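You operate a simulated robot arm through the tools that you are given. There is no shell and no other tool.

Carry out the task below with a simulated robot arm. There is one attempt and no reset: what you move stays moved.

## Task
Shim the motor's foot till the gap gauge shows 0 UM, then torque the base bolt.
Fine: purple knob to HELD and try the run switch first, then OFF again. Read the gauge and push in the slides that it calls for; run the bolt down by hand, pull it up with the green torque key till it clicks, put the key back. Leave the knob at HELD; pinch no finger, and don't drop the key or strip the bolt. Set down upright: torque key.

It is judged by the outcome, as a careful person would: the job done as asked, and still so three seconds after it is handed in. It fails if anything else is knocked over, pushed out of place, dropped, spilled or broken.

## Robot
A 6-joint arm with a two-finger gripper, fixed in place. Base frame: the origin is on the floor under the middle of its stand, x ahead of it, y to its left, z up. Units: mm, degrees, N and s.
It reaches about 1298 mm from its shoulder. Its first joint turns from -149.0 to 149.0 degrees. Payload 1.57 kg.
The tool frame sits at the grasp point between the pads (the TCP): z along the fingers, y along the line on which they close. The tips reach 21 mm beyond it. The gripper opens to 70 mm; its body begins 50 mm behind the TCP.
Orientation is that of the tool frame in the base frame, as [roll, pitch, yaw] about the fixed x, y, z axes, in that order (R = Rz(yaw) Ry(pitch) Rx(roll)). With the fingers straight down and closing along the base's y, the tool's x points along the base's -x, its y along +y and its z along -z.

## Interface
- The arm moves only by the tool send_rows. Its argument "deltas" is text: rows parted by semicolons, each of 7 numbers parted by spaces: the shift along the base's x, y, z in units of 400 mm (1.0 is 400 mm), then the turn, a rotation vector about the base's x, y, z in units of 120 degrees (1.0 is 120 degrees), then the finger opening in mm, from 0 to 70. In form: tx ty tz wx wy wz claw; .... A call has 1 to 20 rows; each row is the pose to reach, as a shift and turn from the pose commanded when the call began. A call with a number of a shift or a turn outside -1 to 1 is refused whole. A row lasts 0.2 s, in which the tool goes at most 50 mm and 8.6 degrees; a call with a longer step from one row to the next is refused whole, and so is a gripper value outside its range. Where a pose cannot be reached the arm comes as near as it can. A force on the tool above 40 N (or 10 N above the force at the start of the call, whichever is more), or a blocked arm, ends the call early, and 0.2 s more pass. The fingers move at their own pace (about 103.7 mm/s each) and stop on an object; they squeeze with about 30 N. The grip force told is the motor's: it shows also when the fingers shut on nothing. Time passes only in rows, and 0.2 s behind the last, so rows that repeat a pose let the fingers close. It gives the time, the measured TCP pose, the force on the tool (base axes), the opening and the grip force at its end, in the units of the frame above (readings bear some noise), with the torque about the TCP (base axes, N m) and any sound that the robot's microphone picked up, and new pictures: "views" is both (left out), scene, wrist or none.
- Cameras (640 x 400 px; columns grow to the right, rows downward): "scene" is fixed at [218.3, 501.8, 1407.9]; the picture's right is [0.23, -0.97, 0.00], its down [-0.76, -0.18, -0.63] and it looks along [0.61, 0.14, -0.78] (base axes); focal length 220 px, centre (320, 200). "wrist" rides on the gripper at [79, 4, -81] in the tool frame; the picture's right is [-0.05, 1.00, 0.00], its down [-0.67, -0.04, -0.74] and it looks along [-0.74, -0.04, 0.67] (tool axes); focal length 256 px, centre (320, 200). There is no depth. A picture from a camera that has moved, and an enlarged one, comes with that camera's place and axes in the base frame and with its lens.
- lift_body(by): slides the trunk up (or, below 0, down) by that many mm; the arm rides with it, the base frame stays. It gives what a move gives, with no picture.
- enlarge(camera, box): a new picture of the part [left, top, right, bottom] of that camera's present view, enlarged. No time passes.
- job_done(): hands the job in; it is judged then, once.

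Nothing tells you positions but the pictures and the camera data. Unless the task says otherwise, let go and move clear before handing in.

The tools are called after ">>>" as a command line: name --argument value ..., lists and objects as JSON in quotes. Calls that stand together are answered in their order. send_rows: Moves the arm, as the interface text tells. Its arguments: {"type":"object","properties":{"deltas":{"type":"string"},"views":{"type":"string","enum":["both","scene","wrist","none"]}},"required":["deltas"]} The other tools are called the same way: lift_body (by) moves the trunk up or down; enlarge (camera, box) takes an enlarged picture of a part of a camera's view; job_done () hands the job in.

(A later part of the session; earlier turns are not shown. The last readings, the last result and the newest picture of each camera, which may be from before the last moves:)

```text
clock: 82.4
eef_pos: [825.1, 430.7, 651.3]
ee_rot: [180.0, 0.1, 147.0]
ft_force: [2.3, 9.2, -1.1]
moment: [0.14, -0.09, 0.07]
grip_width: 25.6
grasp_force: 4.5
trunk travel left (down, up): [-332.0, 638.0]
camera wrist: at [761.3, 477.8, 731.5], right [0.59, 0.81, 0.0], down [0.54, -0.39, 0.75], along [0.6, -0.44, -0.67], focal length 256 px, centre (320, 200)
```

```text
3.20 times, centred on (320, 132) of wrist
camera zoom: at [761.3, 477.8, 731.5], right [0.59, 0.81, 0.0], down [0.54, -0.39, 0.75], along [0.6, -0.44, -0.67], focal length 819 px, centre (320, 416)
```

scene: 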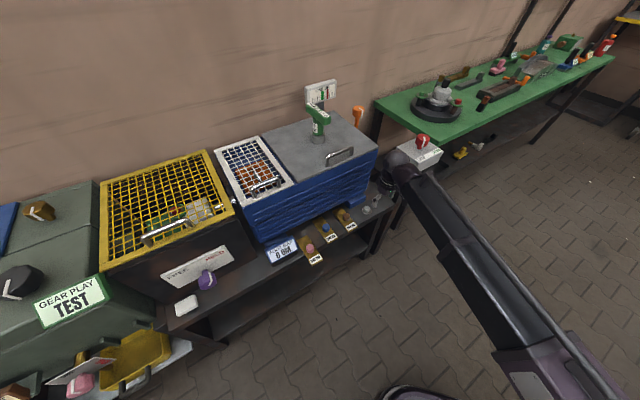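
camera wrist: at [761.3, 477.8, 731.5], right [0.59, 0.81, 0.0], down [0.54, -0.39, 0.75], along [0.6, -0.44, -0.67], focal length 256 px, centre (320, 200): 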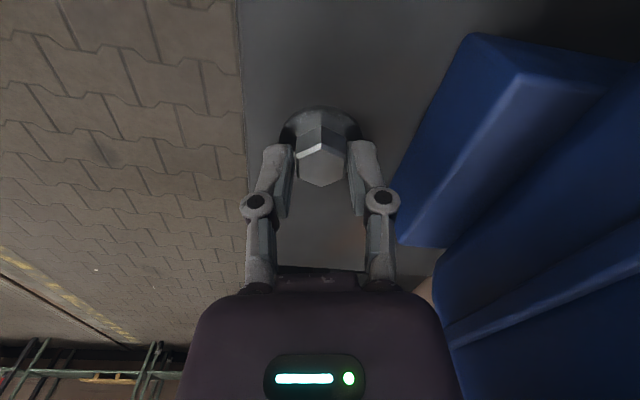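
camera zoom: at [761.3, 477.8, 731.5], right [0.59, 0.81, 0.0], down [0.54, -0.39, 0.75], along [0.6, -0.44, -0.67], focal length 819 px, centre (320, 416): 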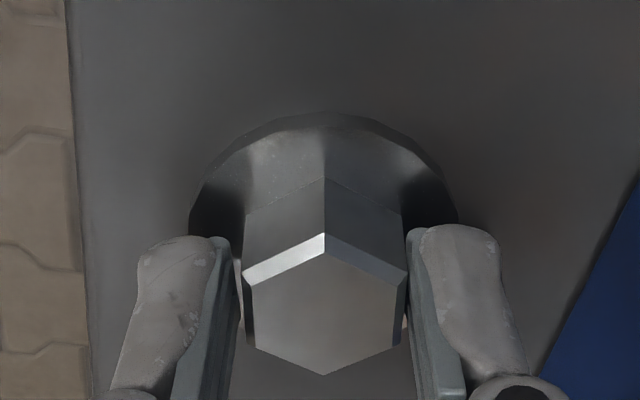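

The head has come down about 5 mm, from 643.6 to 638.4, and the gap above the washer seems gone. I'll regrip 60° back and try a little further by hand to be sure it is seated.

>>> send_rows --deltas "0 0 0 0 0 0 40; 0 0 0 0 0 0 48; 0 0 0 0 0 0 48" --views "wrist"

>>> enlarge --camera "wrist" --box '[240, 70, 400, 195]'

```text
clock: 83.2
eef_pos: [825.7, 431.1, 650.9]
ee_rot: [-180.0, 0.1, 147.1]
ft_force: [-0.3, 0.1, -0.7]
moment: [-0.01, -0.03, -0.01]
grip_width: 47.9
grasp_force: 0.1
trunk travel left (down, up): [-332.0, 638.0]
camera wrist: at [760.9, 477.0, 731.8], right [0.59, 0.81, 0.0], down [0.54, -0.39, 0.75], along [0.6, -0.44, -0.67], focal length 256 px, centre (320, 200)
```

wrist: 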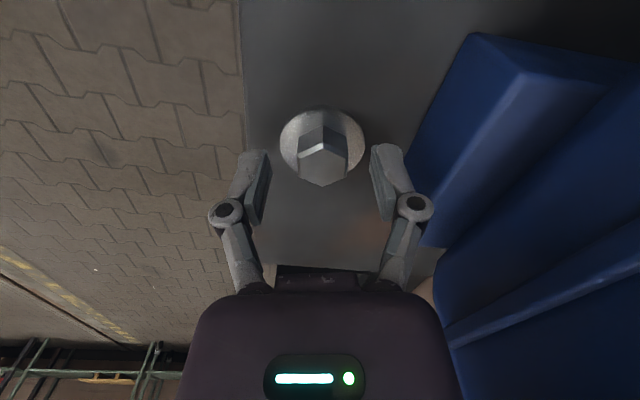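

```text
3.20 times, centred on (320, 132) of wrist
camera zoom: at [760.9, 477.0, 731.8], right [0.59, 0.81, 0.0], down [0.54, -0.39, 0.75], along [0.6, -0.44, -0.67], focal length 819 px, centre (320, 416)
```

zoom: 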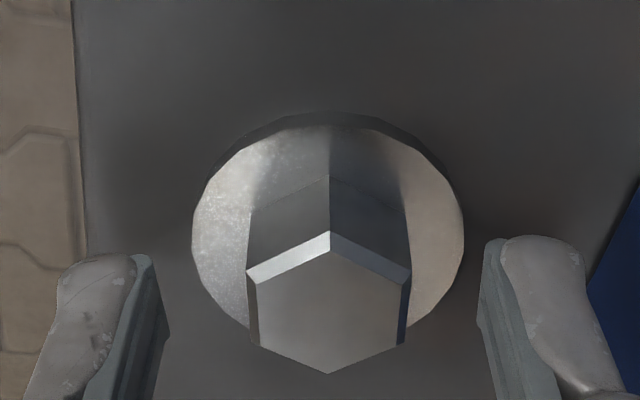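

>>> send_rows --deltas "0 0 0 0 0 0.0667 48; 0 0 0 0 0 0.1333 48; 0 0 0 0 0 0.2 48; 0 0 0 0 0 0.2667 48; 0 0 0 0 0 0.3333 48; 0 0 0 0 0 0.4 48; 0 0 0 0 0 0.4667 48; 0 0 0 0 0 0.5 48; 0 0 0 0 0 0.5 48; 0 0 0 0 0 0.5 20; 0 0 0 0 0 0.5 20; 0 0 0 0 0 0.5 20" --views "wrist"

>>> send_rows --deltas "0 0 0 0 0 -0.0333 20; 0 0 0 0 0 -0.0667 20; 0 0 0 0 0 -0.1 20; 0 0 0 0 0 -0.1333 20" --views "wrist"

```text
clock: 85.8
eef_pos: [826.1, 429.9, 649.6]
ee_rot: [180.0, 0.1, -152.8]
ft_force: [-2.0, 2.9, 1.2]
moment: [0.06, 0.09, 0.04]
grip_width: 23.8
grasp_force: 31.4
trunk travel left (down, up): [-332.0, 638.0]
camera wrist: at [752.7, 397.3, 732.0], right [-0.41, 0.91, 0.0], down [0.61, 0.27, 0.75], along [0.68, 0.3, -0.67], focal length 256 px, centre (320, 200)
```

wrist: 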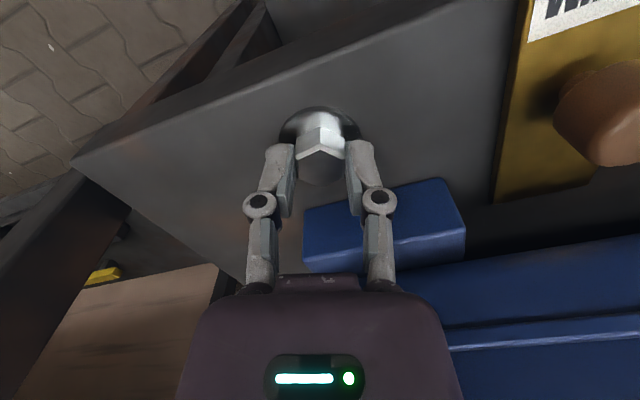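

```text
clock: 86.8
eef_pos: [826.0, 431.4, 651.6]
ee_rot: [180.0, 0.1, -169.0]
ft_force: [-1.2, 3.7, 1.1]
moment: [0.09, 0.05, 0.08]
grip_width: 24.9
grasp_force: 31.9
trunk travel left (down, up): [-332.0, 638.0]
camera wrist: at [746.3, 419.3, 731.8], right [-0.14, 0.99, 0.0], down [0.66, 0.09, 0.75], along [0.74, 0.1, -0.67], focal length 256 px, centre (320, 200)
```

wrist: 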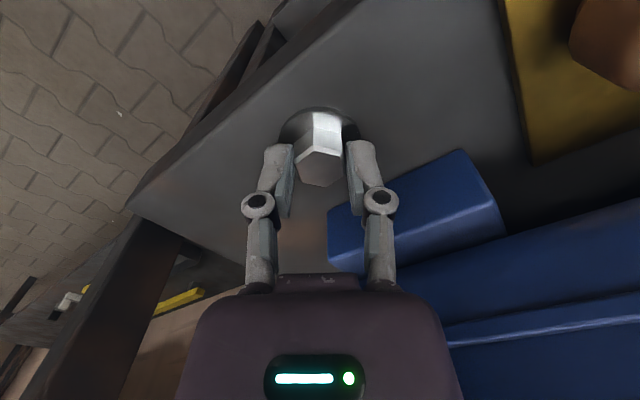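

>>> enlarge --camera "wrist" --box '[240, 70, 400, 195]'

```text
3.20 times, centred on (320, 132) of wrist
camera zoom: at [746.3, 419.3, 731.8], right [-0.14, 0.99, 0.0], down [0.66, 0.09, 0.75], along [0.74, 0.1, -0.67], focal length 819 px, centre (320, 416)
```

zoom: 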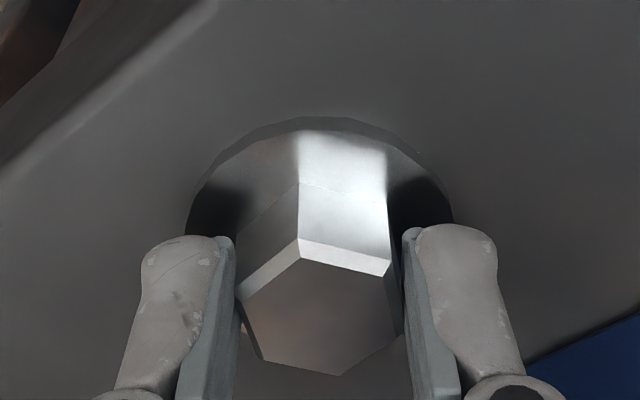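

The hex stays put while the fingers slip round it, so the bolt is seated by hand. I'll release and rise to fetch the green key, which I place at about (881, 658) with its T-bar top at z≈1034.

>>> send_rows --deltas "0 0 0 0 0 0 40; 0 0 0 0 0 0 48; 0 0 0 0 0 0 48" --views "none"

>>> lift_body --by 220

>>> lift_body --by 250

>>> send_rows --deltas "-0.05 0.02 0 0 0 0.07 60; -0.1 0.06 0 0 0 0.14 70; -0.14 0.12 0 0 0 0.21 70; -0.16 0.18 0 0 0 0.28 70; -0.16 0.24 0 0 0 0.284 70; -0.16 0.24 0 0 0 0.284 70"

```text
clock: 87.6
eef_pos: [825.7, 430.5, 650.7]
ee_rot: [-179.9, 0.1, -168.9]
ft_force: [-0.2, 0.8, -0.3]
moment: [-0.04, -0.01, 0.01]
grip_width: 48.2
grasp_force: 0.1
trunk travel left (down, up): [-332.0, 638.0]
```

```text
clock: 89.9
eef_pos: [825.5, 429.3, 870.7]
ee_rot: [179.9, 0.0, -169.0]
ft_force: [0.5, 0.2, -0.9]
moment: [-0.01, 0.01, -0.03]
grip_width: 47.8
grasp_force: 0.1
trunk travel left (down, up): [-552.0, 418.0]
```

```text
clock: 92.5
eef_pos: [825.3, 429.9, 1121.0]
ee_rot: [180.0, 0.1, -169.0]
ft_force: [0.0, 0.6, -0.1]
moment: [0.02, 0.01, -0.01]
grip_width: 47.9
grasp_force: 0.1
trunk travel left (down, up): [-802.0, 168.0]
```

```text
clock: 93.9
eef_pos: [760.4, 526.1, 1121.0]
ee_rot: [180.0, 0.1, -134.8]
ft_force: [0.3, -0.6, 0.3]
moment: [0.01, -0.01, 0.02]
grip_width: 70.1
grasp_force: 0.1
trunk travel left (down, up): [-802.0, 168.0]
camera wrist: at [701.5, 471.8, 1202.0], right [-0.67, 0.74, 0.0], down [0.49, 0.45, 0.75], along [0.55, 0.5, -0.67], focal length 256 px, centre (320, 200)
```

scene: 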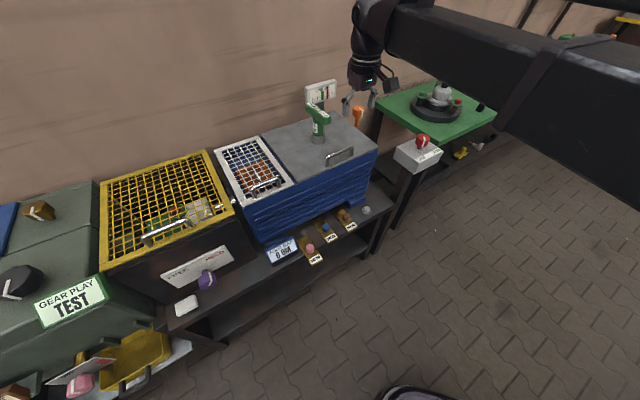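
wrist: 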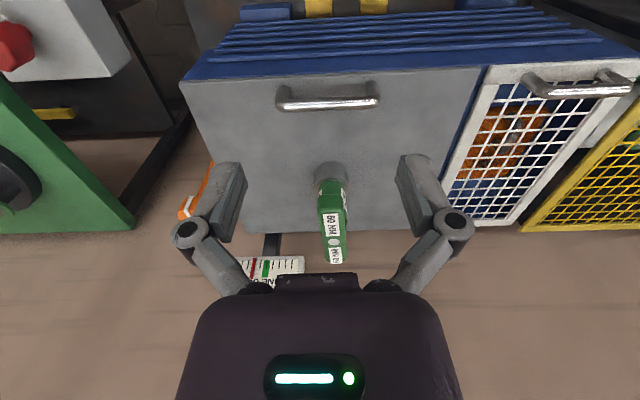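

>>> enlarge --camera "wrist" --box '[230, 140, 430, 290]'

>>> enlarge --camera "scene" --box '[280, 70, 400, 160]'

```text
2.67 times, centred on (330, 215) of wrist
camera zoom: at [701.5, 471.8, 1202.0], right [-0.67, 0.74, 0.0], down [0.49, 0.45, 0.75], along [0.55, 0.5, -0.67], focal length 683 px, centre (293, 160)
```

zoom: 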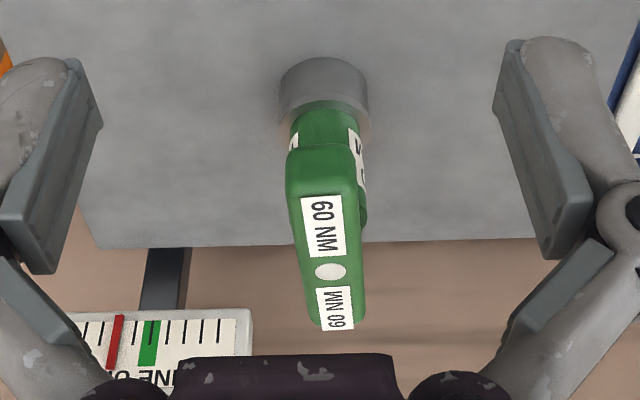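

```text
4.44 times, centred on (340, 115) of scene
camera zoom: at [218.3, 501.8, 1407.9], right [0.23, -0.97, 0.0], down [-0.76, -0.18, -0.63], along [0.61, 0.14, -0.78], focal length 977 px, centre (231, 578)
```

zoom: 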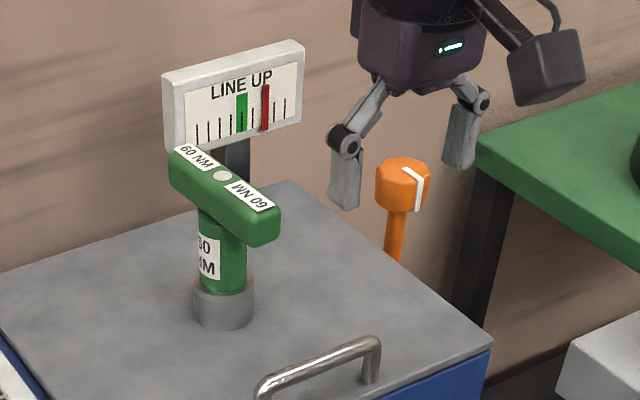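

The key's T-bar is centred at about (880.6, 657), its top at z≈1035, pointing at 49.6° azimuth and about 28 mm wide. I'll move above it with the fingers square across the bar.

>>> send_rows --deltas "0.06 0.0654 0 0 0 0.01 70; 0.12 0.131 0 0 0 0.02 70; 0.18 0.196 0 0 0 0.03 70; 0.24 0.262 0 0 0 0.037 70; 0.3005 0.327 0 0 0 0.037 70; 0.3005 0.327 0 0 0 0.037 70"

>>> enlarge --camera "wrist" --box '[220, 20, 420, 170]'

```text
clock: 95.3
eef_pos: [880.3, 659.6, 1120.5]
ee_rot: [180.0, 0.1, -130.4]
ft_force: [0.0, 0.2, -0.2]
moment: [-0.03, -0.02, 0.0]
grip_width: 69.8
grasp_force: 0.1
trunk travel left (down, up): [-802.0, 168.0]
camera wrist: at [825.9, 600.9, 1202.3], right [-0.73, 0.69, 0.0], down [0.46, 0.48, 0.75], along [0.51, 0.54, -0.67], focal length 256 px, centre (320, 200)
```

scene: 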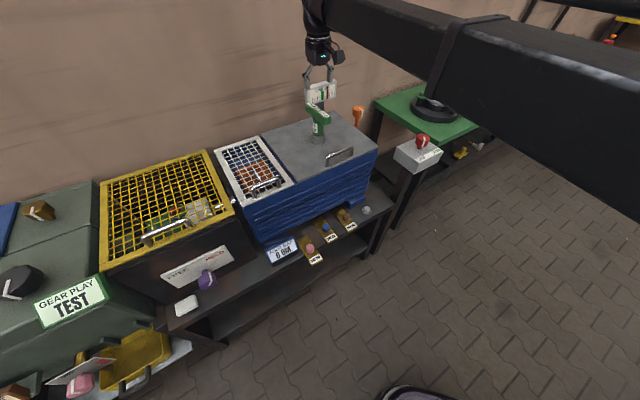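
wrist: 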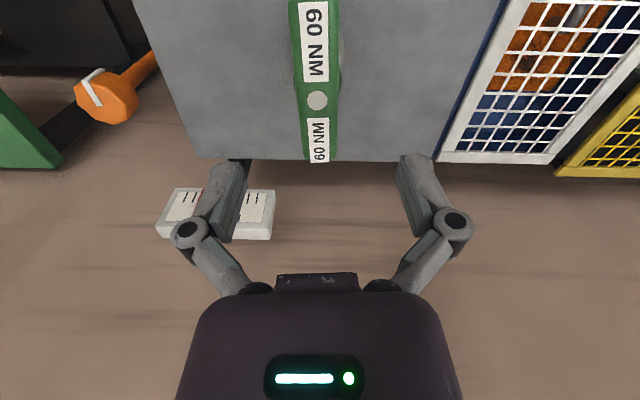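

```text
2.67 times, centred on (320, 95) of wrist
camera zoom: at [825.9, 600.9, 1202.3], right [-0.73, 0.69, 0.0], down [0.46, 0.48, 0.75], along [0.51, 0.54, -0.67], focal length 683 px, centre (320, 480)
```

zoom: 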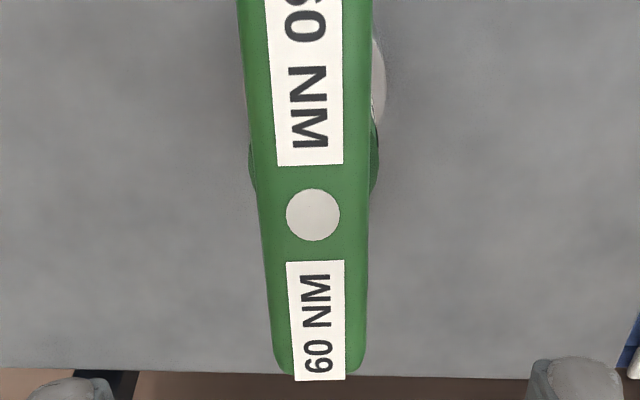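

It is reachable and nearly centred. The handle sleeve under the bar is wider than the bar, so I'll grip only the bar with the tips at about z≈1012. First a small correction and a partial descent.

>>> send_rows --deltas "0.0065 0.0005 0 0 0 0 70; 0.0065 0.0005 0 0 0 0 70" --views "none"

>>> lift_body --by -60

>>> send_rows --deltas "0 0 0 0 0 0 70" --views "both"

>>> enlarge --camera "wrist" --box '[200, 80, 440, 230]'

>>> enlarge --camera "scene" --box '[270, 60, 370, 150]'

```text
clock: 95.9
eef_pos: [885.0, 658.8, 1121.2]
ee_rot: [180.0, 0.0, -130.4]
ft_force: [0.0, 0.3, -0.1]
moment: [0.0, 0.01, 0.01]
grip_width: 70.1
grasp_force: 0.0
trunk travel left (down, up): [-802.0, 168.0]
```

```text
clock: 96.9
eef_pos: [884.2, 658.7, 1060.5]
ee_rot: [180.0, 0.1, -130.5]
ft_force: [0.3, 0.0, 0.2]
moment: [0.0, -0.05, 0.0]
grip_width: 70.0
grasp_force: 0.0
trunk travel left (down, up): [-742.0, 228.0]
```

```text
clock: 97.3
eef_pos: [884.6, 658.9, 1060.2]
ee_rot: [179.9, 0.1, -130.4]
ft_force: [0.2, -0.1, -0.2]
moment: [-0.03, 0.01, -0.01]
grip_width: 69.9
grasp_force: 0.0
trunk travel left (down, up): [-742.0, 228.0]
camera wrist: at [829.4, 600.4, 1141.9], right [-0.73, 0.69, 0.0], down [0.46, 0.48, 0.75], along [0.51, 0.54, -0.67], focal length 256 px, centre (320, 200)
```

scene: 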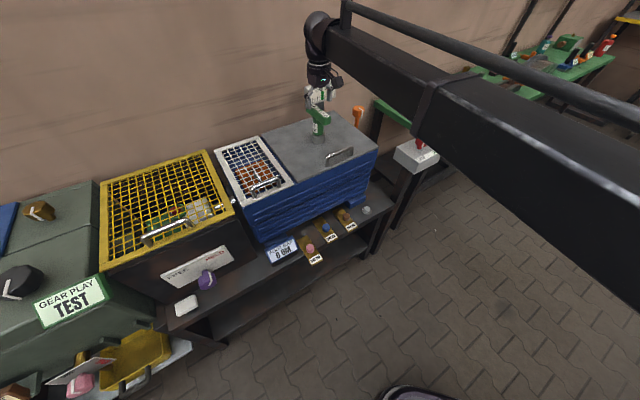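
wrist: 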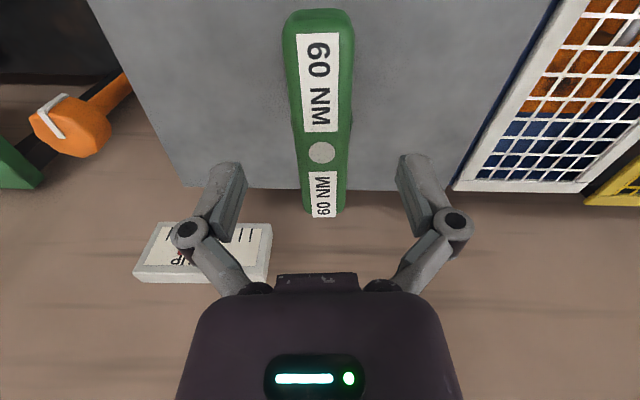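

```text
2.67 times, centred on (320, 155) of wrist
camera zoom: at [829.4, 600.4, 1141.9], right [-0.73, 0.69, 0.0], down [0.46, 0.48, 0.75], along [0.51, 0.54, -0.67], focal length 683 px, centre (320, 320)
```

zoom: 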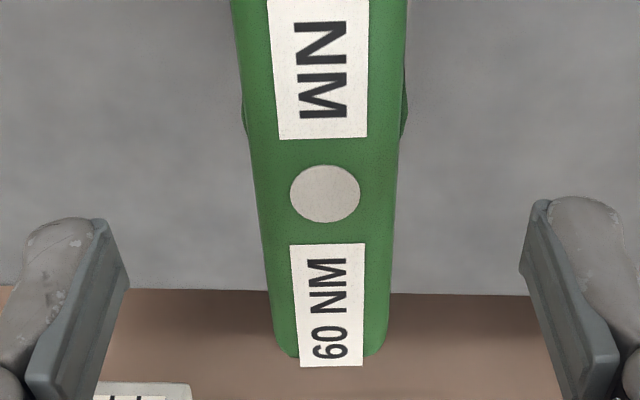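

```text
4.44 times, centred on (320, 105) of scene
camera zoom: at [218.3, 501.8, 1407.9], right [0.23, -0.97, 0.0], down [-0.76, -0.18, -0.63], along [0.61, 0.14, -0.78], focal length 977 px, centre (320, 622)
```

zoom: 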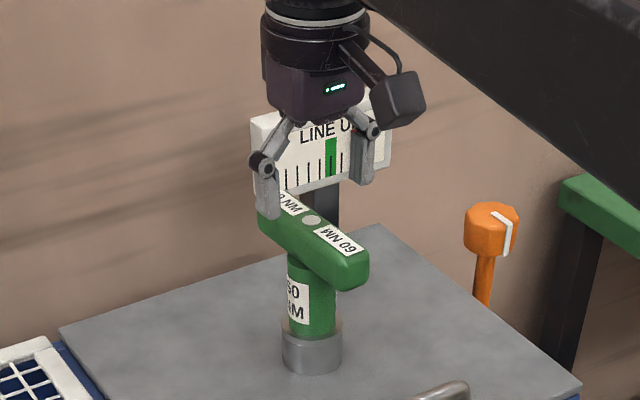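

The alignment is good. I'll lower the last 27 mm and close on the T-bar.

>>> lift_body --by -27

>>> send_rows --deltas "0 0 0 0 0 0 45; 0 0 0 0 0 0 20; 0 0 0 0 0 0 20; 0 0 0 0 0 0 20"

>>> enlarge --camera "scene" --box '[270, 60, 370, 150]'

```text
clock: 98.0
eef_pos: [882.6, 659.1, 1033.7]
ee_rot: [180.0, 0.1, -130.4]
ft_force: [0.0, -0.1, 0.4]
moment: [-0.03, -0.01, 0.04]
grip_width: 70.0
grasp_force: 0.1
trunk travel left (down, up): [-715.0, 255.0]
```

```text
clock: 99.0
eef_pos: [884.1, 658.2, 1034.1]
ee_rot: [-180.0, 0.1, -130.4]
ft_force: [-1.1, 1.4, 2.3]
moment: [-0.02, 0.06, -0.07]
grip_width: 29.7
grasp_force: 30.1
trunk travel left (down, up): [-715.0, 255.0]
camera wrist: at [829.0, 600.3, 1115.2], right [-0.73, 0.69, 0.0], down [0.46, 0.48, 0.75], along [0.51, 0.54, -0.67], focal length 256 px, centre (320, 200)
```

scene: 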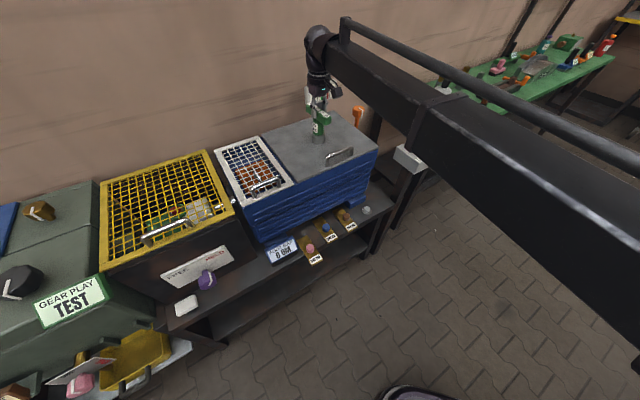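
wrist: 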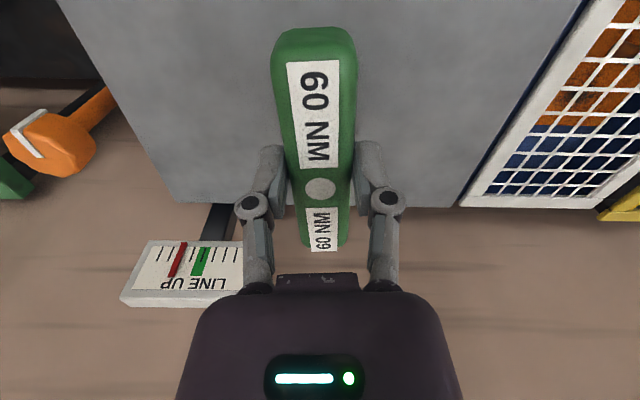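

```text
4.44 times, centred on (320, 105) of scene
camera zoom: at [218.3, 501.8, 1407.9], right [0.23, -0.97, 0.0], down [-0.76, -0.18, -0.63], along [0.61, 0.14, -0.78], focal length 977 px, centre (320, 622)
```

zoom: 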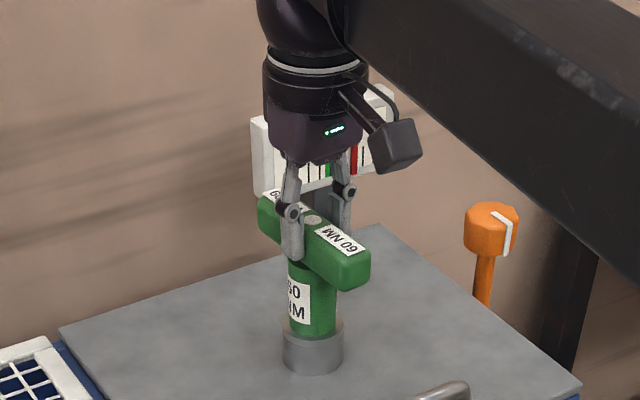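

Firm on the bar at 29.7 mm. I'll lift gently and watch the load.

>>> lift_body --by 15

>>> lift_body --by 85

>>> send_rows --deltas "0 0 0 0 0 0 20"

>>> enlarge --camera "scene" --box '[260, 30, 380, 150]'

```text
clock: 99.6
eef_pos: [885.7, 658.7, 1048.5]
ee_rot: [-179.9, 0.0, -130.3]
ft_force: [-0.3, -1.4, -4.6]
moment: [-0.04, 0.05, 0.03]
grip_width: 29.7
grasp_force: 29.9
trunk travel left (down, up): [-730.0, 240.0]
```

```text
clock: 100.8
eef_pos: [885.3, 659.2, 1133.7]
ee_rot: [-180.0, 0.1, -130.4]
ft_force: [-0.3, -0.2, -4.4]
moment: [-0.02, 0.02, 0.0]
grip_width: 29.8
grasp_force: 29.9
trunk travel left (down, up): [-815.0, 155.0]
```

```text
clock: 101.2
eef_pos: [886.3, 658.5, 1133.3]
ee_rot: [180.0, 0.0, -130.4]
ft_force: [0.0, -0.1, -3.3]
moment: [-0.01, 0.05, -0.02]
grip_width: 29.5
grasp_force: 30.2
trunk travel left (down, up): [-815.0, 155.0]
camera wrist: at [829.8, 600.7, 1214.3], right [-0.73, 0.69, 0.0], down [0.46, 0.48, 0.75], along [0.51, 0.54, -0.67], focal length 256 px, centre (320, 200)
```

scene: 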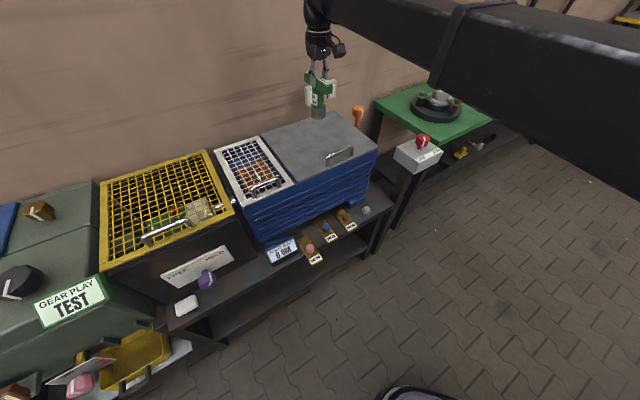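
wrist: 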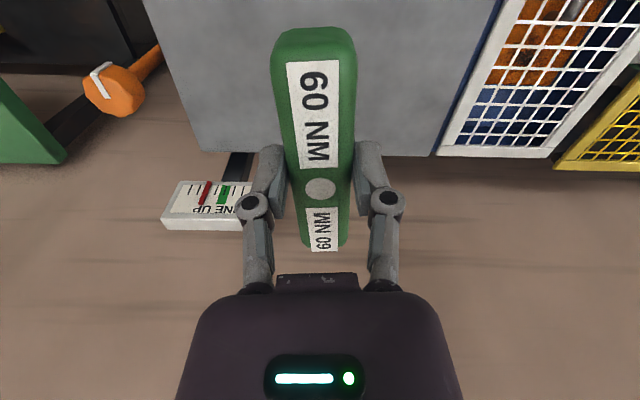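

```text
3.33 times, centred on (320, 90) of scene
camera zoom: at [218.3, 501.8, 1407.9], right [0.23, -0.97, 0.0], down [-0.76, -0.18, -0.63], along [0.61, 0.14, -0.78], focal length 732 px, centre (320, 567)
```

zoom: 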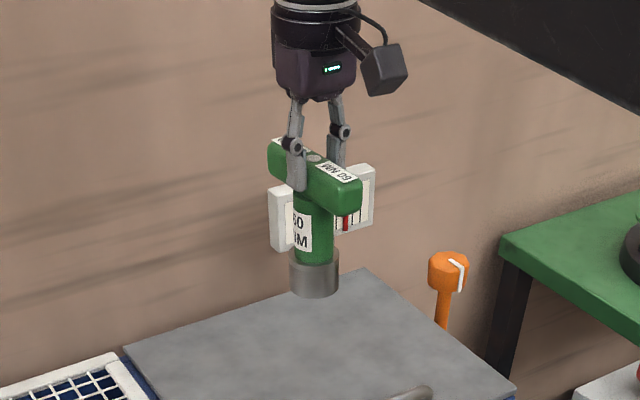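

The grey part turned out to be the key's own socket, and the key had been standing free on the motor top; I'll return it to that spot, at TCP (884.5, 658.7, 1034) and yaw -130.4. Now I carry it over to the bolt and turn the T-bar sideways so it clears the motor's top edge on the way down.

>>> send_rows --deltas "-0.02 -0.075 0 0 0 0 20; -0.04 -0.15 0 0 0 0 20; -0.057 -0.225 0 0 0 0.06 20; -0.076 -0.3 0 0 0 0.125 20; -0.095 -0.37 0 0 0 0.19 20; -0.112 -0.44 0 0 0 0.25 20; -0.13 -0.51 0 0 0 0.315 20; -0.147 -0.569 0 0 0 0.38 20; -0.147 -0.569 0 0 0 0.44 20; -0.147 -0.569 0 0 0 0.4617 20; -0.147 -0.569 0 0 0 0.4617 20"

```text
clock: 103.6
eef_pos: [825.9, 431.7, 1132.7]
ee_rot: [180.0, 0.0, -74.9]
ft_force: [-0.7, -0.1, -3.4]
moment: [0.03, 0.01, 0.03]
grip_width: 29.7
grasp_force: 29.9
trunk travel left (down, up): [-815.0, 155.0]
camera wrist: at [842.7, 353.1, 1214.4], right [-0.98, -0.21, 0.0], down [-0.14, 0.65, 0.75], along [-0.16, 0.73, -0.67], focal length 256 px, centre (320, 200)
```

scene: 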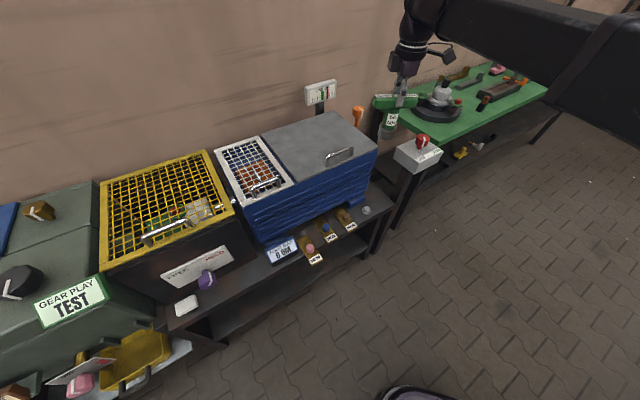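
wrist: 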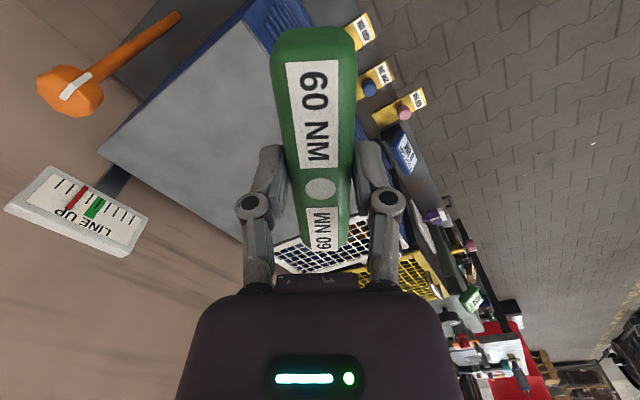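

The key hangs over the bolt. I'll lower in stages.

>>> lift_body --by -200

>>> lift_body --by -130

>>> send_rows --deltas "0 0 0 0 0 0 20"

>>> enlarge --camera "scene" --box '[310, 150, 430, 250]'

```text
clock: 105.8
eef_pos: [825.3, 431.5, 933.9]
ee_rot: [179.9, 0.1, -75.0]
ft_force: [1.2, -0.4, -3.1]
moment: [-0.05, -0.02, 0.01]
grip_width: 29.5
grasp_force: 29.7
trunk travel left (down, up): [-615.0, 355.0]
```

```text
clock: 107.4
eef_pos: [826.2, 431.7, 804.8]
ee_rot: [-179.9, 0.0, -75.0]
ft_force: [0.2, -0.4, -4.1]
moment: [-0.01, -0.02, 0.0]
grip_width: 29.8
grasp_force: 29.7
trunk travel left (down, up): [-485.0, 485.0]
```

```text
clock: 107.8
eef_pos: [826.3, 430.6, 803.3]
ee_rot: [180.0, 0.0, -75.0]
ft_force: [-0.2, 0.3, -3.1]
moment: [-0.03, -0.01, 0.02]
grip_width: 29.8
grasp_force: 29.9
trunk travel left (down, up): [-485.0, 485.0]
camera wrist: at [842.4, 353.1, 884.5], right [-0.98, -0.21, 0.0], down [-0.14, 0.65, 0.75], along [-0.15, 0.73, -0.67], focal length 256 px, centre (320, 200)
```

scene: 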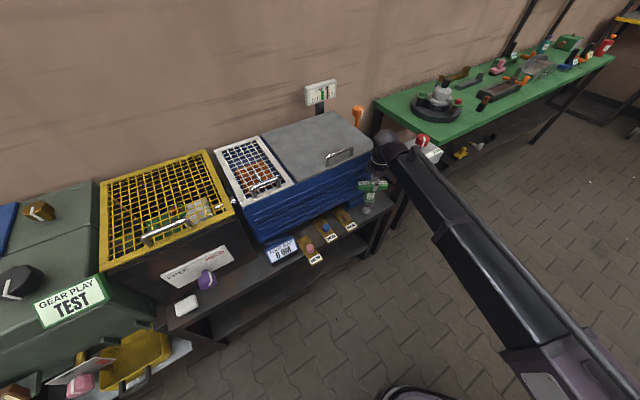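
wrist: 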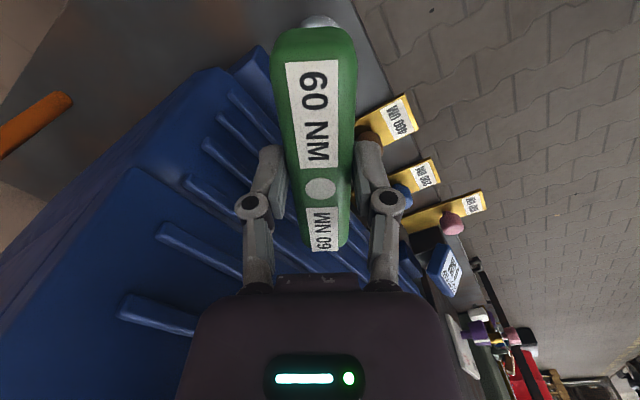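

```text
4.00 times, centred on (370, 200) of scene
camera zoom: at [218.3, 501.8, 1407.9], right [0.23, -0.97, 0.0], down [-0.76, -0.18, -0.63], along [0.61, 0.14, -0.78], focal length 879 px, centre (120, 200)
```

zoom: 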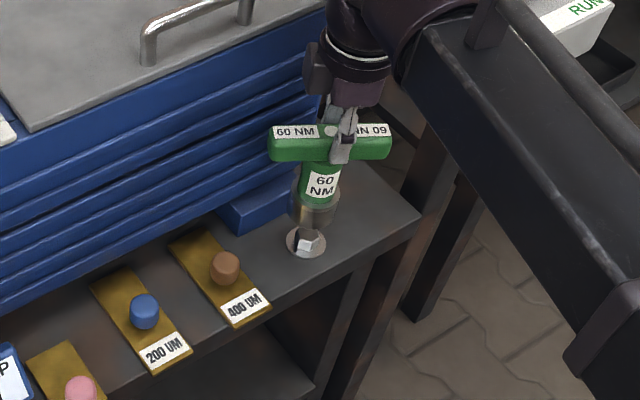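

>>> enlarge --camera "scene" --box '[335, 175, 410, 225]'

```text
8.00 times, centred on (372, 200) of scene
camera zoom: at [218.3, 501.8, 1407.9], right [0.23, -0.97, 0.0], down [-0.76, -0.18, -0.63], along [0.61, 0.14, -0.78], focal length 1758 px, centre (-100, 200)
```

zoom: 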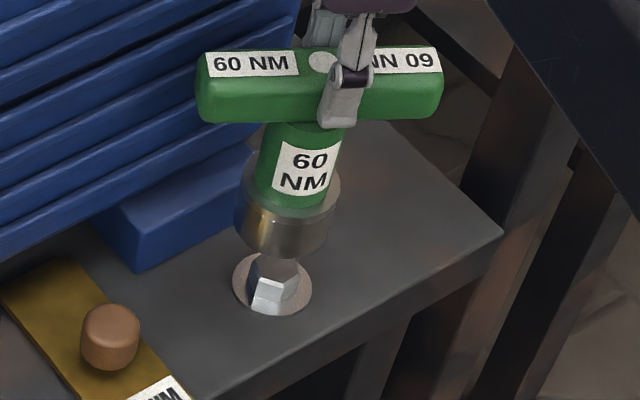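

>>> enlarge --camera "scene" --box '[352, 178, 400, 216]'

```text
10.53 times, centred on (376, 197) of scene
camera zoom: at [218.3, 501.8, 1407.9], right [0.23, -0.97, 0.0], down [-0.76, -0.18, -0.63], along [0.61, 0.14, -0.78], focal length 2313 px, centre (-270, 232)
```

zoom: 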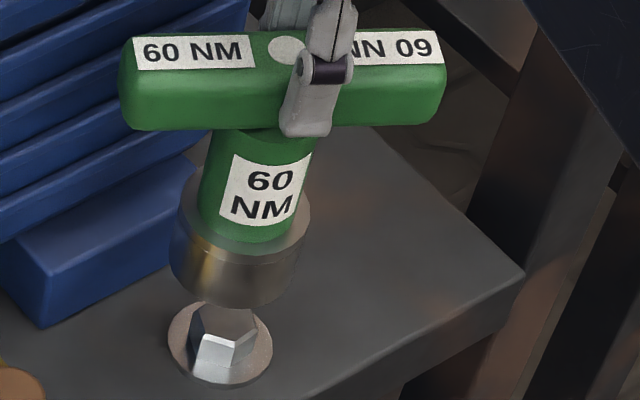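

Comparing both views, the key axis sits about 4 mm forward of the TCP. I'll shift to bring the socket over the bolt axis, then lower a little and check again.

>>> send_rows --deltas "0.0035 -0.0098 0 0 0 0 20; 0.0035 -0.0098 0 0 0 0 20" --views "none"

>>> lift_body --by -25

>>> enlarge --camera "scene" --box '[352, 178, 400, 216]'

```text
clock: 108.4
eef_pos: [827.4, 427.6, 802.3]
ee_rot: [180.0, 0.0, -75.0]
ft_force: [0.0, 0.2, -4.1]
moment: [-0.02, 0.01, 0.0]
grip_width: 29.7
grasp_force: 30.2
trunk travel left (down, up): [-485.0, 485.0]
```

```text
clock: 109.1
eef_pos: [826.0, 427.2, 777.4]
ee_rot: [-180.0, 0.1, -75.0]
ft_force: [0.4, -0.4, -3.6]
moment: [-0.01, -0.04, -0.01]
grip_width: 29.9
grasp_force: 29.5
trunk travel left (down, up): [-460.0, 510.0]
```

```text
10.53 times, centred on (376, 197) of scene
camera zoom: at [218.3, 501.8, 1407.9], right [0.23, -0.97, 0.0], down [-0.76, -0.18, -0.63], along [0.61, 0.14, -0.78], focal length 2313 px, centre (-270, 232)
```

zoom: 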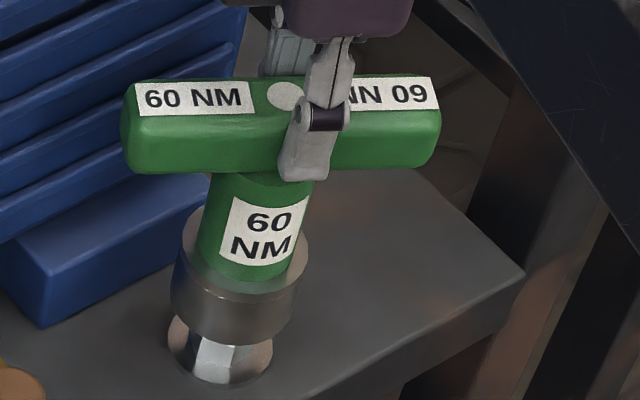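

The socket now looks coaxial with the bolt to within about 1 mm. I'll lower in small steps and watch the vertical force.

>>> lift_body --by -8

>>> lift_body --by -5

>>> lift_body --by -3

```text
clock: 109.7
eef_pos: [828.0, 427.3, 770.0]
ee_rot: [180.0, 0.0, -75.0]
ft_force: [-0.6, -0.1, -3.8]
moment: [-0.02, 0.0, -0.01]
grip_width: 29.8
grasp_force: 30.3
trunk travel left (down, up): [-452.0, 518.0]
```

```text
clock: 110.2
eef_pos: [827.7, 427.2, 765.9]
ee_rot: [180.0, 0.0, -75.0]
ft_force: [-0.4, -1.0, -4.1]
moment: [-0.01, 0.02, 0.02]
grip_width: 30.0
grasp_force: 30.4
trunk travel left (down, up): [-447.0, 523.0]
```

```text
clock: 110.7
eef_pos: [827.4, 427.0, 762.0]
ee_rot: [-179.9, 0.0, -75.0]
ft_force: [0.2, -0.1, -4.6]
moment: [-0.02, 0.01, 0.03]
grip_width: 29.9
grasp_force: 30.3
trunk travel left (down, up): [-444.0, 526.0]
```

>>> lift_body --by -3

>>> lift_body --by -3

>>> enlarge --camera "scene" --box '[352, 178, 400, 216]'

```text
clock: 111.2
eef_pos: [827.3, 427.3, 759.8]
ee_rot: [180.0, 0.0, -75.1]
ft_force: [-0.2, 0.0, -4.7]
moment: [-0.03, 0.02, 0.02]
grip_width: 29.7
grasp_force: 29.6
trunk travel left (down, up): [-441.0, 529.0]
```

```text
clock: 111.8
eef_pos: [826.9, 427.3, 756.0]
ee_rot: [180.0, 0.1, -74.9]
ft_force: [-0.7, 0.2, -4.0]
moment: [-0.04, -0.01, -0.01]
grip_width: 29.6
grasp_force: 29.7
trunk travel left (down, up): [-438.0, 532.0]
```

```text
10.53 times, centred on (376, 197) of scene
camera zoom: at [218.3, 501.8, 1407.9], right [0.23, -0.97, 0.0], down [-0.76, -0.18, -0.63], along [0.61, 0.14, -0.78], focal length 2313 px, centre (-270, 232)
```

zoom: 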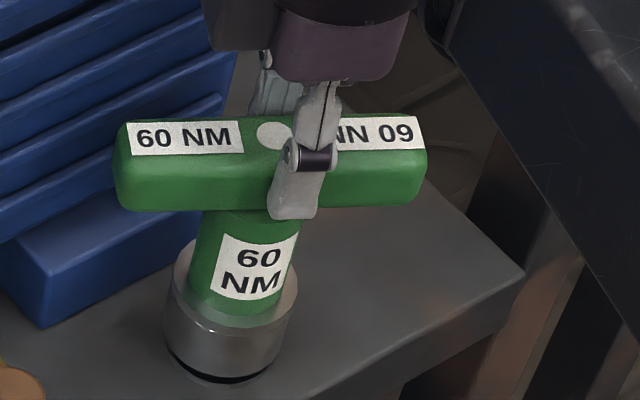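

>>> lift_body --by -2

>>> lift_body --by -2

```text
clock: 112.3
eef_pos: [827.2, 427.7, 754.2]
ee_rot: [179.9, 0.0, -75.0]
ft_force: [-0.4, 0.5, -4.6]
moment: [-0.02, 0.0, -0.03]
grip_width: 29.8
grasp_force: 29.6
trunk travel left (down, up): [-436.0, 534.0]
```

```text
clock: 112.8
eef_pos: [827.8, 427.4, 752.2]
ee_rot: [179.9, 0.0, -74.9]
ft_force: [0.2, 0.8, -3.6]
moment: [-0.03, 0.04, -0.01]
grip_width: 29.9
grasp_force: 29.9
trunk travel left (down, up): [-434.0, 536.0]
```

>>> lift_body --by -2

>>> lift_body --by -2

>>> enlarge --camera "scene" --box '[352, 178, 400, 216]'

```text
clock: 113.3
eef_pos: [827.7, 427.5, 748.9]
ee_rot: [179.9, 0.0, -75.0]
ft_force: [-0.3, 0.0, -4.2]
moment: [-0.01, -0.03, 0.02]
grip_width: 29.9
grasp_force: 30.5
trunk travel left (down, up): [-432.0, 538.0]
```

```text
clock: 113.8
eef_pos: [828.5, 428.1, 748.1]
ee_rot: [180.0, 0.1, -75.0]
ft_force: [1.4, 0.2, -4.1]
moment: [-0.02, 0.0, 0.01]
grip_width: 29.7
grasp_force: 30.1
trunk travel left (down, up): [-430.0, 540.0]
```

```text
10.53 times, centred on (376, 197) of scene
camera zoom: at [218.3, 501.8, 1407.9], right [0.23, -0.97, 0.0], down [-0.76, -0.18, -0.63], along [0.61, 0.14, -0.78], focal length 2313 px, centre (-270, 232)
```

zoom: 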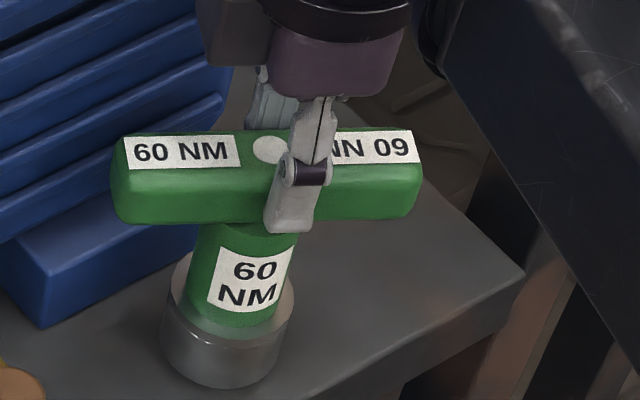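

>>> lift_body --by -2

>>> lift_body --by -2

```text
clock: 114.4
eef_pos: [828.4, 428.3, 746.2]
ee_rot: [-180.0, 0.0, -75.0]
ft_force: [-0.5, -0.4, -3.3]
moment: [-0.04, 0.01, -0.02]
grip_width: 29.8
grasp_force: 29.8
trunk travel left (down, up): [-428.0, 542.0]
```

```text
clock: 114.9
eef_pos: [827.1, 427.3, 744.7]
ee_rot: [-180.0, 0.0, -75.0]
ft_force: [-1.1, -0.5, -4.6]
moment: [-0.05, -0.05, 0.03]
grip_width: 29.9
grasp_force: 30.1
trunk travel left (down, up): [-426.0, 544.0]
```

>>> lift_body --by -2

>>> lift_body --by -2

>>> enlarge --camera "scene" --box '[352, 178, 400, 216]'

```text
clock: 115.4
eef_pos: [828.9, 428.9, 741.4]
ee_rot: [179.9, 0.0, -74.9]
ft_force: [0.1, -0.3, -4.6]
moment: [-0.04, 0.02, 0.02]
grip_width: 29.9
grasp_force: 30.4
trunk travel left (down, up): [-424.0, 546.0]
```

```text
clock: 115.9
eef_pos: [828.0, 427.1, 742.7]
ee_rot: [-179.9, 0.1, -75.0]
ft_force: [5.2, 2.6, 17.5]
moment: [0.16, -0.18, -0.02]
grip_width: 29.9
grasp_force: 30.0
trunk travel left (down, up): [-422.0, 548.0]
```

```text
10.53 times, centred on (376, 197) of scene
camera zoom: at [218.3, 501.8, 1407.9], right [0.23, -0.97, 0.0], down [-0.76, -0.18, -0.63], along [0.61, 0.14, -0.78], focal length 2313 px, centre (-270, 232)
```

zoom: 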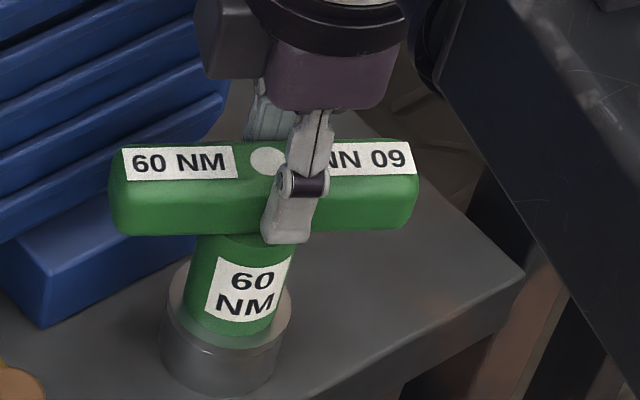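

The socket has bottomed on the washer. I'll ease up 1 mm and begin turning clockwise about the bolt axis in small steps, listening for the click.

>>> lift_body --by 1.5

>>> send_rows --deltas "-0.0006 -0.0001 0 0 0 -0.0333 20; -0.0012 -0.0002 0 0 0 -0.0667 20" --views "none"

```text
clock: 116.4
eef_pos: [827.9, 427.6, 742.4]
ee_rot: [180.0, -0.1, -75.0]
ft_force: [1.7, 1.6, 3.7]
moment: [0.13, -0.1, -0.03]
grip_width: 29.7
grasp_force: 29.9
trunk travel left (down, up): [-424.0, 546.0]
```

```text
clock: 117.0
eef_pos: [825.1, 426.4, 742.0]
ee_rot: [-179.9, 0.0, -83.0]
ft_force: [-0.7, -0.5, -0.8]
moment: [0.03, 0.12, 0.09]
grip_width: 29.7
grasp_force: 30.0
trunk travel left (down, up): [-424.0, 546.0]
```

>>> send_rows --deltas "-0.0006 -0.0001 0 0 0 -0.0333 20; -0.0012 -0.0001 0 0 0 -0.0667 20" --views "none"

>>> send_rows --deltas "-0.0006 0 0 0 0 -0.0333 20; -0.0012 0.0001 0 0 0 -0.0667 20" --views "none"

```text
clock: 117.6
eef_pos: [827.0, 427.1, 742.1]
ee_rot: [-180.0, 0.0, -90.9]
ft_force: [0.5, 0.4, 0.3]
moment: [-0.02, -0.02, 0.16]
grip_width: 29.7
grasp_force: 30.2
trunk travel left (down, up): [-424.0, 546.0]
```

```text
clock: 118.2
eef_pos: [825.4, 426.8, 742.6]
ee_rot: [180.0, 0.0, -99.0]
ft_force: [-0.2, -0.4, 0.1]
moment: [-0.01, 0.0, 0.15]
grip_width: 29.5
grasp_force: 29.8
trunk travel left (down, up): [-424.0, 546.0]
```

>>> send_rows --deltas "-0.0006 0.0001 0 0 0 -0.0333 20; -0.0012 0.0003 0 0 0 -0.0667 20" --views "none"

>>> send_rows --deltas "-0.0006 0.0002 0 0 0 -0.0333 20; -0.0012 0.0005 0 0 0 -0.0667 20" --views "wrist"

```text
clock: 118.8
eef_pos: [825.0, 427.7, 741.8]
ee_rot: [-180.0, 0.0, -107.0]
ft_force: [-0.4, -0.2, 1.0]
moment: [-0.02, -0.02, 0.05]
grip_width: 29.8
grasp_force: 29.6
trunk travel left (down, up): [-424.0, 546.0]
```

```text
clock: 119.4
eef_pos: [825.5, 428.4, 742.1]
ee_rot: [-179.9, -0.1, -115.0]
ft_force: [-0.4, -0.4, -0.7]
moment: [0.01, -0.05, 0.17]
grip_width: 29.8
grasp_force: 29.9
trunk travel left (down, up): [-424.0, 546.0]
camera wrist: at [787.2, 357.0, 823.3], right [-0.88, 0.47, 0.0], down [0.31, 0.59, 0.75], along [0.35, 0.66, -0.67], focal length 256 px, centre (320, 200)
```

wrist: 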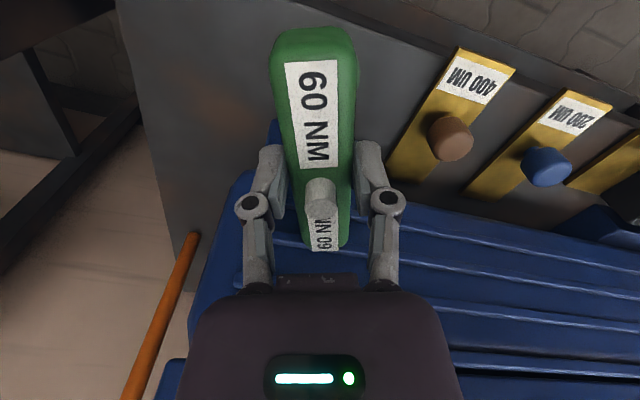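

>>> enlarge --camera "wrist" --box '[230, 120, 410, 260]'

>>> enlarge --camera "scene" --box '[340, 170, 410, 220]'

```text
2.86 times, centred on (320, 190) of wrist
camera zoom: at [787.2, 357.0, 823.3], right [-0.88, 0.47, 0.0], down [0.31, 0.59, 0.75], along [0.35, 0.66, -0.67], focal length 731 px, centre (320, 229)
```

zoom: 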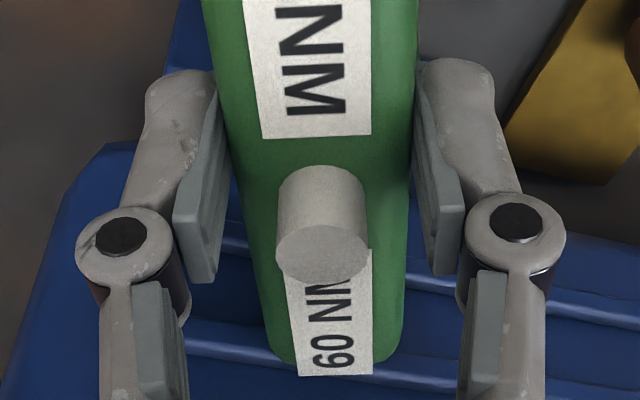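

```text
8.00 times, centred on (375, 195) of scene
camera zoom: at [218.3, 501.8, 1407.9], right [0.23, -0.97, 0.0], down [-0.76, -0.18, -0.63], along [0.61, 0.14, -0.78], focal length 1758 px, centre (-120, 240)
```

zoom: 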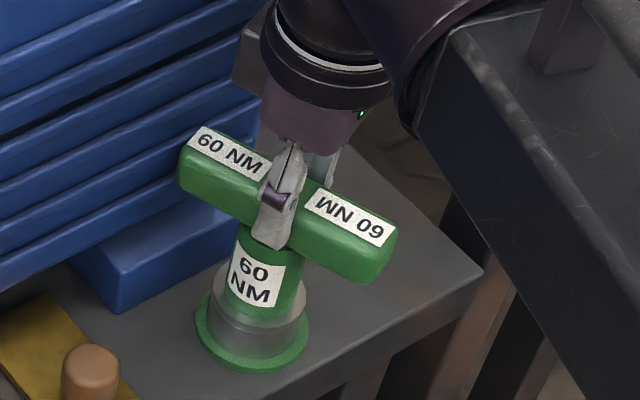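

A white pin has popped up from the T-bar and a green collar has appeared round the washer, which looks like the click. I'll hold still and check for any further report before deciding.

>>> send_rows --deltas "0 0 0 0 0 0 20; 0 0 0 0 0 0 20" --views "wrist"

>>> enlarge --camera "scene" --box '[352, 183, 400, 221]'

```text
clock: 120.0
eef_pos: [823.6, 428.1, 742.8]
ee_rot: [180.0, 0.1, -115.0]
ft_force: [-2.2, 1.1, -1.1]
moment: [0.06, 0.04, 0.09]
grip_width: 29.7
grasp_force: 30.3
trunk travel left (down, up): [-424.0, 546.0]
camera wrist: at [787.4, 356.9, 823.3], right [-0.88, 0.47, 0.0], down [0.31, 0.59, 0.75], along [0.35, 0.66, -0.67], focal length 256 px, centre (320, 200)
```

wrist: 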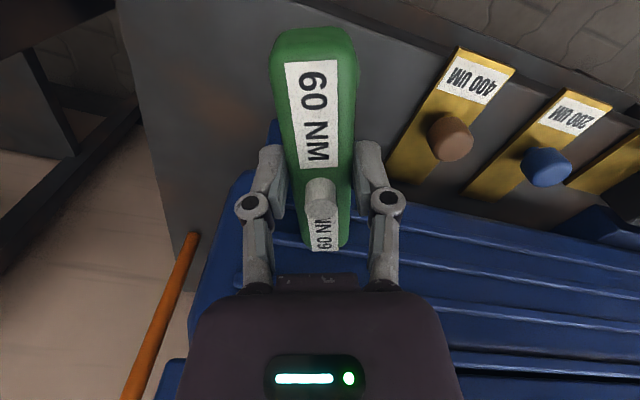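

```text
10.53 times, centred on (376, 202) of scene
camera zoom: at [218.3, 501.8, 1407.9], right [0.23, -0.97, 0.0], down [-0.76, -0.18, -0.63], along [0.61, 0.14, -0.78], focal length 2313 px, centre (-270, 179)
```

zoom: 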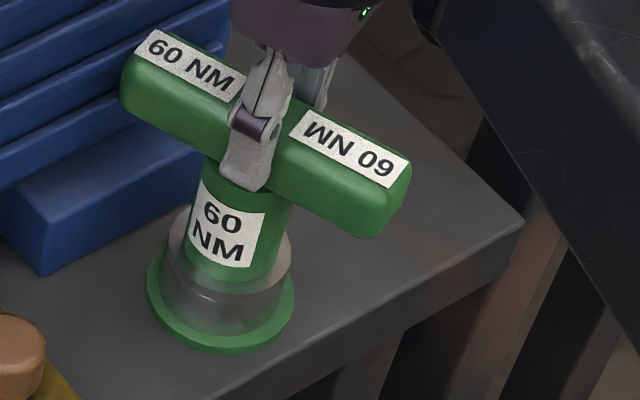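

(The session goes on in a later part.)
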